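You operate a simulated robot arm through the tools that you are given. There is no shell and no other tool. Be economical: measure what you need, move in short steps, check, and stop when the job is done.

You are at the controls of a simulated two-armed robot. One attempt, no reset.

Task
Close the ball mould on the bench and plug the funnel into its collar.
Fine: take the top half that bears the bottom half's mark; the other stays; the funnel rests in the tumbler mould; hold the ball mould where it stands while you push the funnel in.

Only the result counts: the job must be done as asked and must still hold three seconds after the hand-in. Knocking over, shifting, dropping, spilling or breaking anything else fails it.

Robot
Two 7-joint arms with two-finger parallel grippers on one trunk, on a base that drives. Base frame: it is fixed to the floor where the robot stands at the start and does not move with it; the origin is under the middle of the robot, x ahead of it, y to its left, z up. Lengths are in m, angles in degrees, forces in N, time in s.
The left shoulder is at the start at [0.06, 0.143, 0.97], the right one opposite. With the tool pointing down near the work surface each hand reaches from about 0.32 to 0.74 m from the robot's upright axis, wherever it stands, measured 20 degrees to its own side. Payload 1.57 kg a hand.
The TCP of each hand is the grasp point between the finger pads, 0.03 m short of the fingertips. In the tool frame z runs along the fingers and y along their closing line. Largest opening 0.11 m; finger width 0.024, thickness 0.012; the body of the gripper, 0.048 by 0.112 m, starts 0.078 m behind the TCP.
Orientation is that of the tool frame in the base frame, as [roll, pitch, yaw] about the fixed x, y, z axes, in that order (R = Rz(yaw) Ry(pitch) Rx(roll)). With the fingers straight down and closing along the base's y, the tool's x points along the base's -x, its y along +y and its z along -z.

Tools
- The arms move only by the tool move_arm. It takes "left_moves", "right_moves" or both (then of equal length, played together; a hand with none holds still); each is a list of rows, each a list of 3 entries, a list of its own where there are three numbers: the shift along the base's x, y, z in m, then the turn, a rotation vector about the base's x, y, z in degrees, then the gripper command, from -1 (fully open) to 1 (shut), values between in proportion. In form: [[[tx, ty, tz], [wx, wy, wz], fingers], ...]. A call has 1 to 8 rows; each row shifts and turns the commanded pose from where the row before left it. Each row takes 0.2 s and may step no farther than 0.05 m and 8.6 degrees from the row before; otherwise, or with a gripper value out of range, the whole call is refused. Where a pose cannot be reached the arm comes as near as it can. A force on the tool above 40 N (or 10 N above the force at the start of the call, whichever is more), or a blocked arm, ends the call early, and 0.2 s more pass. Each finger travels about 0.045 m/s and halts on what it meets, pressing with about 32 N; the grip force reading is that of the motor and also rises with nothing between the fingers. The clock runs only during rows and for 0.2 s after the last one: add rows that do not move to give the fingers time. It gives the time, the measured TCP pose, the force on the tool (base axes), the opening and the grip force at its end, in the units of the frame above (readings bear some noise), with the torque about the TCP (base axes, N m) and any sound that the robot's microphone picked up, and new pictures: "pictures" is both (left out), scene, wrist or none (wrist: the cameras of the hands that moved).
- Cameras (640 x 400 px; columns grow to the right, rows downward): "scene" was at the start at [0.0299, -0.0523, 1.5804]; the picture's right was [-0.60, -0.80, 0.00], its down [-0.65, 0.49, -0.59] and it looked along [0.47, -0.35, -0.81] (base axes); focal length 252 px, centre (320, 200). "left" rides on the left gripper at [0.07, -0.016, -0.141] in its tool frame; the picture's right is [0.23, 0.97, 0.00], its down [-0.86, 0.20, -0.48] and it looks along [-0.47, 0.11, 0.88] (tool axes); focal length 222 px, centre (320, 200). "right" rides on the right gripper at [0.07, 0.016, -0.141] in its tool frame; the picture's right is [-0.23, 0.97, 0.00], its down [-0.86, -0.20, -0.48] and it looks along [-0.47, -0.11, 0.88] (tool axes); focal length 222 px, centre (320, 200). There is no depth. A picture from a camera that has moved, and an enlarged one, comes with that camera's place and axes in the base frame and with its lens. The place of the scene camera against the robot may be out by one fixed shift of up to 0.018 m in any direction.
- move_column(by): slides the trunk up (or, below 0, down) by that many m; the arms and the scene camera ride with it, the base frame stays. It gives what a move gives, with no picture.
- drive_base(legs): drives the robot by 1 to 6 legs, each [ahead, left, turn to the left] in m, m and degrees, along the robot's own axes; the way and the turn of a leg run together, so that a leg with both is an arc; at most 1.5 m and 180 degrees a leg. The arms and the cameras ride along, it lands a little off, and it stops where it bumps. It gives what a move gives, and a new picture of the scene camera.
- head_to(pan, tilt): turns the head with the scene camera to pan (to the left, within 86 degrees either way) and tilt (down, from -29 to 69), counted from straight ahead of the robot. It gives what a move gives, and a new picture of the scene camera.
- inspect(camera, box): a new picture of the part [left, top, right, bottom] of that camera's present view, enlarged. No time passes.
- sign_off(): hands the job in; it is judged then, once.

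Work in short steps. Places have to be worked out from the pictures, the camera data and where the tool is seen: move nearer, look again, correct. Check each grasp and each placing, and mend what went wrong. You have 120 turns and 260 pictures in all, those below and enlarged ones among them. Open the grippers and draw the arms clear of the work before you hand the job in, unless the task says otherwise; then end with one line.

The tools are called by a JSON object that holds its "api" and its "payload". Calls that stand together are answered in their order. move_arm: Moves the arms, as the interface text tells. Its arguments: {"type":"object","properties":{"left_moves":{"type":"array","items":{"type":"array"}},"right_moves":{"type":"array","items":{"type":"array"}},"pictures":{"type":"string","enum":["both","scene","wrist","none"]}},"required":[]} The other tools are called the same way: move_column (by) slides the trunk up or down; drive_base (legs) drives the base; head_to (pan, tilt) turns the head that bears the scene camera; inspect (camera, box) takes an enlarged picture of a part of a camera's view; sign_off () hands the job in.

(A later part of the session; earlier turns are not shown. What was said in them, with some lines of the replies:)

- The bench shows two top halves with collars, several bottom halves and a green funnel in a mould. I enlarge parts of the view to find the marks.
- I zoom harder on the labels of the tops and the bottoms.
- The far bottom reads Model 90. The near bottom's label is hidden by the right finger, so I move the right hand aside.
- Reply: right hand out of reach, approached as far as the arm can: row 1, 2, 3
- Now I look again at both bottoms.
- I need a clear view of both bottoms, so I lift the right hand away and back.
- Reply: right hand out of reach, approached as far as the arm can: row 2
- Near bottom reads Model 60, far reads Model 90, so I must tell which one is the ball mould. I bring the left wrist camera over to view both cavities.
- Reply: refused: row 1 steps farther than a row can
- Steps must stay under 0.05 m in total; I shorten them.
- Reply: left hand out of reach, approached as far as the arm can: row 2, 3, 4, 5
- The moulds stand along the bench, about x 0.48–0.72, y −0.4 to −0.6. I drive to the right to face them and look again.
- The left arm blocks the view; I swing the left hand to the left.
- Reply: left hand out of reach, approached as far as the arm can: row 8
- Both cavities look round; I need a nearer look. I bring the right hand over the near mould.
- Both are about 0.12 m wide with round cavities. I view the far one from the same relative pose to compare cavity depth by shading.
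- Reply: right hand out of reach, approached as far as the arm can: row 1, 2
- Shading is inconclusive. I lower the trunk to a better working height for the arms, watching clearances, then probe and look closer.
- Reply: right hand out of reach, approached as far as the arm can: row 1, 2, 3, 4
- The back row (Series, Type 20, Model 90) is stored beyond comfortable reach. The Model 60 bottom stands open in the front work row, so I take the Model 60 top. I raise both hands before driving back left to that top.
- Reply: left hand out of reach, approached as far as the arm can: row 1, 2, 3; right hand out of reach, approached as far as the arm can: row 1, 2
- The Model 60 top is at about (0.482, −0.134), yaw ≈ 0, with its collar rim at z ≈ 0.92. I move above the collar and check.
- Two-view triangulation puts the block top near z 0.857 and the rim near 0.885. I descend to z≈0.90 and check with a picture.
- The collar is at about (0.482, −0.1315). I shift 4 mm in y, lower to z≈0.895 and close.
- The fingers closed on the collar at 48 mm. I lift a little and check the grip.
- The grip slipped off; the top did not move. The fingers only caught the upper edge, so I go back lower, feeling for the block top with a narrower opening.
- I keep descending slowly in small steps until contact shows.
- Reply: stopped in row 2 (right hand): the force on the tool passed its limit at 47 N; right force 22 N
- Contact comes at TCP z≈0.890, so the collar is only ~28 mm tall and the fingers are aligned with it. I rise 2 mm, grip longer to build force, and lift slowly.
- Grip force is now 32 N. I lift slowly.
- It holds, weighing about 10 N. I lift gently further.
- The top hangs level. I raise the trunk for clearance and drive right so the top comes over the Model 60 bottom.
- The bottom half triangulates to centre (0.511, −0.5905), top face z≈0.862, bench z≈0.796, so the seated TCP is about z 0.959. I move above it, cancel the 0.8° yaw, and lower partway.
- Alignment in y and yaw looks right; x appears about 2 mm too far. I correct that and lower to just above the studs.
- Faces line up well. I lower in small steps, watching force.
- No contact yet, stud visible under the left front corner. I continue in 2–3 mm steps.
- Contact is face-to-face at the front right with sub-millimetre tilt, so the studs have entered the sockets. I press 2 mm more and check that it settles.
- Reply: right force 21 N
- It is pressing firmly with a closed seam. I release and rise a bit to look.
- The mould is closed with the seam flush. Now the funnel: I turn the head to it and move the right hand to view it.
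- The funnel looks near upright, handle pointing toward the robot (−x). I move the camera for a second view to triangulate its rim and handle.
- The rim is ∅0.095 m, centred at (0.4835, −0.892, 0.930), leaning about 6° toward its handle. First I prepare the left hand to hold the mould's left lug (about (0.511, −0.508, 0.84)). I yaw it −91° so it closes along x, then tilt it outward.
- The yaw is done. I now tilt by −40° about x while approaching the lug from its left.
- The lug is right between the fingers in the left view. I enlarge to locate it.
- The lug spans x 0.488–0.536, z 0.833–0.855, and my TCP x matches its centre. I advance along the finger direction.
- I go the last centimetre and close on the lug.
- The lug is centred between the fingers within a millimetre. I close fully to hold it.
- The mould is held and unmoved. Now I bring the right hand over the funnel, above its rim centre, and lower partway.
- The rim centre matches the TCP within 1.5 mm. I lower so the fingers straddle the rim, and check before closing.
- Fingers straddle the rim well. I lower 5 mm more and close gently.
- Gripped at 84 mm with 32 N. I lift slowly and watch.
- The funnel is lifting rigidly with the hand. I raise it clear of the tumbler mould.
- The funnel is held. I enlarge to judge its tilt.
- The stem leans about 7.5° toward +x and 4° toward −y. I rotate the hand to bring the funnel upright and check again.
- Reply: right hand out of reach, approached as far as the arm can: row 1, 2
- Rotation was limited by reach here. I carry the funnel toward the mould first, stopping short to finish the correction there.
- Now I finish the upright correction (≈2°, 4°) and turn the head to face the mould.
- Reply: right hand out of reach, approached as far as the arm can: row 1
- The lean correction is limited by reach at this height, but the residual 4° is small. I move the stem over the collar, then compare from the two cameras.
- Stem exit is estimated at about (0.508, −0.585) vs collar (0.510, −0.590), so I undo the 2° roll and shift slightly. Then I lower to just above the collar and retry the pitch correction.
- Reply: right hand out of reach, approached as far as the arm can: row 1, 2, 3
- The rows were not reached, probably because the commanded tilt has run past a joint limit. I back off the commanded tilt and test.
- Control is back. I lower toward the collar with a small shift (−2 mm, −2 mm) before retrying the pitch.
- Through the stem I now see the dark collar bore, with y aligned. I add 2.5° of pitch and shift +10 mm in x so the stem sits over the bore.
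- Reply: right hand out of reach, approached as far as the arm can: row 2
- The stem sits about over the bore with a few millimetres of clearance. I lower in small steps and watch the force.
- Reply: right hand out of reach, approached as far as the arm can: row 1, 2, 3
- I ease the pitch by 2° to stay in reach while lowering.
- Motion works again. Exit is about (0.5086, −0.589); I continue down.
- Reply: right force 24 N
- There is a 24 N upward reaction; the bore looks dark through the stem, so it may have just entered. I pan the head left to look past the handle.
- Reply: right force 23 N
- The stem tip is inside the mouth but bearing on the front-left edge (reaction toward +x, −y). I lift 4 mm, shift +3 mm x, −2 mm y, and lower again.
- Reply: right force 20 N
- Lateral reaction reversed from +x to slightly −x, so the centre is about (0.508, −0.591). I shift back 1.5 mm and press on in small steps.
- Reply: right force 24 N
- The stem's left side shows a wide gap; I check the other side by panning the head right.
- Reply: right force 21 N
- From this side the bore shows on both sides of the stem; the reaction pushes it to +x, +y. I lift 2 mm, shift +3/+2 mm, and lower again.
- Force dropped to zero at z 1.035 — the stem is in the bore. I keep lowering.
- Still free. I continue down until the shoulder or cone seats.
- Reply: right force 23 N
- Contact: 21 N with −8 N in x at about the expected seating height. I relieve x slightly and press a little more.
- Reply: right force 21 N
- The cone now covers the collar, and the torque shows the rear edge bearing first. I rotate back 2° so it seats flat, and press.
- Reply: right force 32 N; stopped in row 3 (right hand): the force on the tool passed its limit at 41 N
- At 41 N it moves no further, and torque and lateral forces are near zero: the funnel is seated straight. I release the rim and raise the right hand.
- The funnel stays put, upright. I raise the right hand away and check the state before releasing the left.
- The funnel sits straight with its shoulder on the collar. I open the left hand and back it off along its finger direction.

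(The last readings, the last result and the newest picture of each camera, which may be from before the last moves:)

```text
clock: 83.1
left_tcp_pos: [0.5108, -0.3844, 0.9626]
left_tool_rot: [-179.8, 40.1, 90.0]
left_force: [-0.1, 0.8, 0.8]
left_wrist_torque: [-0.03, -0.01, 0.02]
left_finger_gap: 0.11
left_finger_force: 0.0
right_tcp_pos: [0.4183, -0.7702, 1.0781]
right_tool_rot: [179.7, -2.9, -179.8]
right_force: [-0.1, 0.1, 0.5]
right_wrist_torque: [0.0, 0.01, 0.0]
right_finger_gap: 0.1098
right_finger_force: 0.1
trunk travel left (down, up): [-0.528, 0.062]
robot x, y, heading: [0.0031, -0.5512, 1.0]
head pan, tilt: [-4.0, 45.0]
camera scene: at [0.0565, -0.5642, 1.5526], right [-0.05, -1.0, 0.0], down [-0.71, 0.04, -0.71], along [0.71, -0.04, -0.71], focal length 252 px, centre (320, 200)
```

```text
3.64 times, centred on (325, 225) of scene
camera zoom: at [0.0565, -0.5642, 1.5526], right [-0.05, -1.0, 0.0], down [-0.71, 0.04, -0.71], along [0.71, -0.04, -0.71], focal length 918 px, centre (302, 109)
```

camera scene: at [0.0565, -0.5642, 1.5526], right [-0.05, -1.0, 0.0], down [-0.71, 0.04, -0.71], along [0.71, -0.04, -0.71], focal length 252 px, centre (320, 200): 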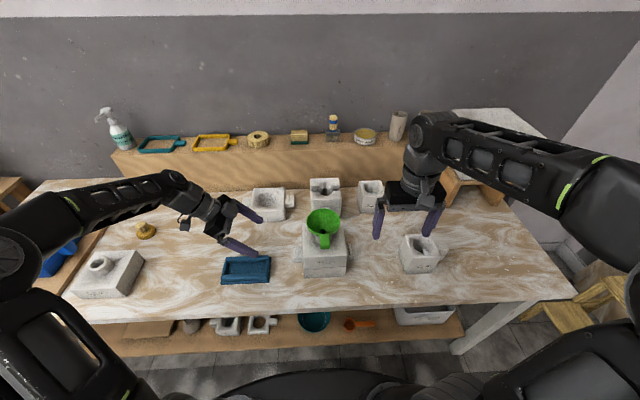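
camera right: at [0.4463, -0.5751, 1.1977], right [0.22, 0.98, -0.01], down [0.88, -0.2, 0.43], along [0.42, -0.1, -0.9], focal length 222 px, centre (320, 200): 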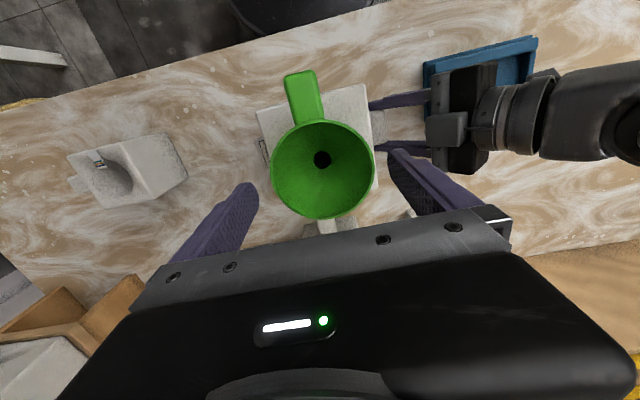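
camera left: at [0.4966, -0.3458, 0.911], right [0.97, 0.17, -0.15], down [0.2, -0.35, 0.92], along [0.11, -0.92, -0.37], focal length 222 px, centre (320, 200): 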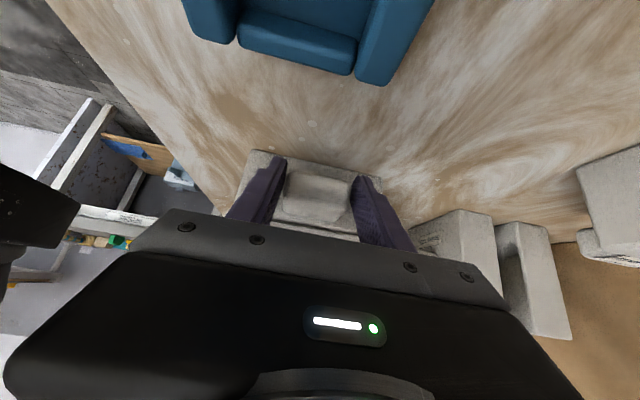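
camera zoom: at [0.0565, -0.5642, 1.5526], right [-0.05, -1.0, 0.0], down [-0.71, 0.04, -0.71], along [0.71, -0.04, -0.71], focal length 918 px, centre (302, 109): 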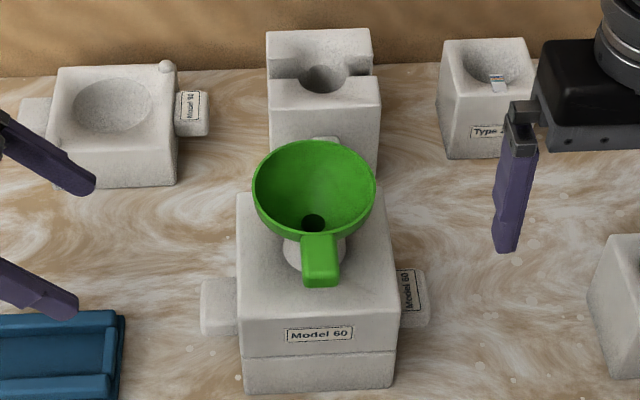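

Nothing moved on release: the mould is closed and upright with the funnel seated, and both hands are open and clear. I lift the left hand a little more, then hand in.

{"api": "move_arm", "payload": {"left_moves": [[[0, 0.02, 0.04], [0, 0, 0], -1], [[0, 0.02, 0.04], [0, 0, 0], -1], [[0, 0, 0], [0, 0, 0], -1]], "pictures": "scene"}}

```text
clock: 83.9
left_tcp_pos: [0.5113, -0.3429, 1.0403]
left_tool_rot: [-179.8, 40.1, 90.1]
left_force: [0.0, 0.0, 0.4]
left_wrist_torque: [0.01, -0.02, 0.0]
left_finger_gap: 0.1101
left_finger_force: 0.0
right_tcp_pos: [0.4177, -0.7699, 1.0791]
right_tool_rot: [179.7, -3.0, -179.7]
right_force: [0.1, 0.0, -0.9]
right_wrist_torque: [0.01, 0.02, 0.0]
right_finger_gap: 0.1098
right_finger_force: 0.1
trunk travel left (down, up): [-0.528, 0.062]
robot x, y, heading: [0.0011, -0.5527, 1.0]
head pan, tilt: [-4.0, 45.0]
camera scene: at [0.0569, -0.5644, 1.5526], right [-0.05, -1.0, 0.0], down [-0.71, 0.04, -0.71], along [0.71, -0.04, -0.71], focal length 252 px, centre (320, 200)
```

scene: 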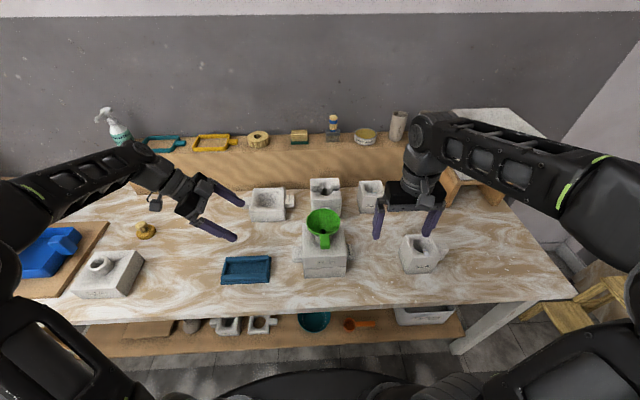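

The scene is stable and the arms are clear, so I hand the job in.

{"api": "sign_off", "payload": {}}

```text
The job is handed in.
```

I closed the Model 60 ball mould with the Model 60 top and plugged the funnel upright into its collar; the Model 90 top stayed put. A Model 90 bottom also stands at the back of the bench, and I judged the Model 60 one in front to be the mould you meant.
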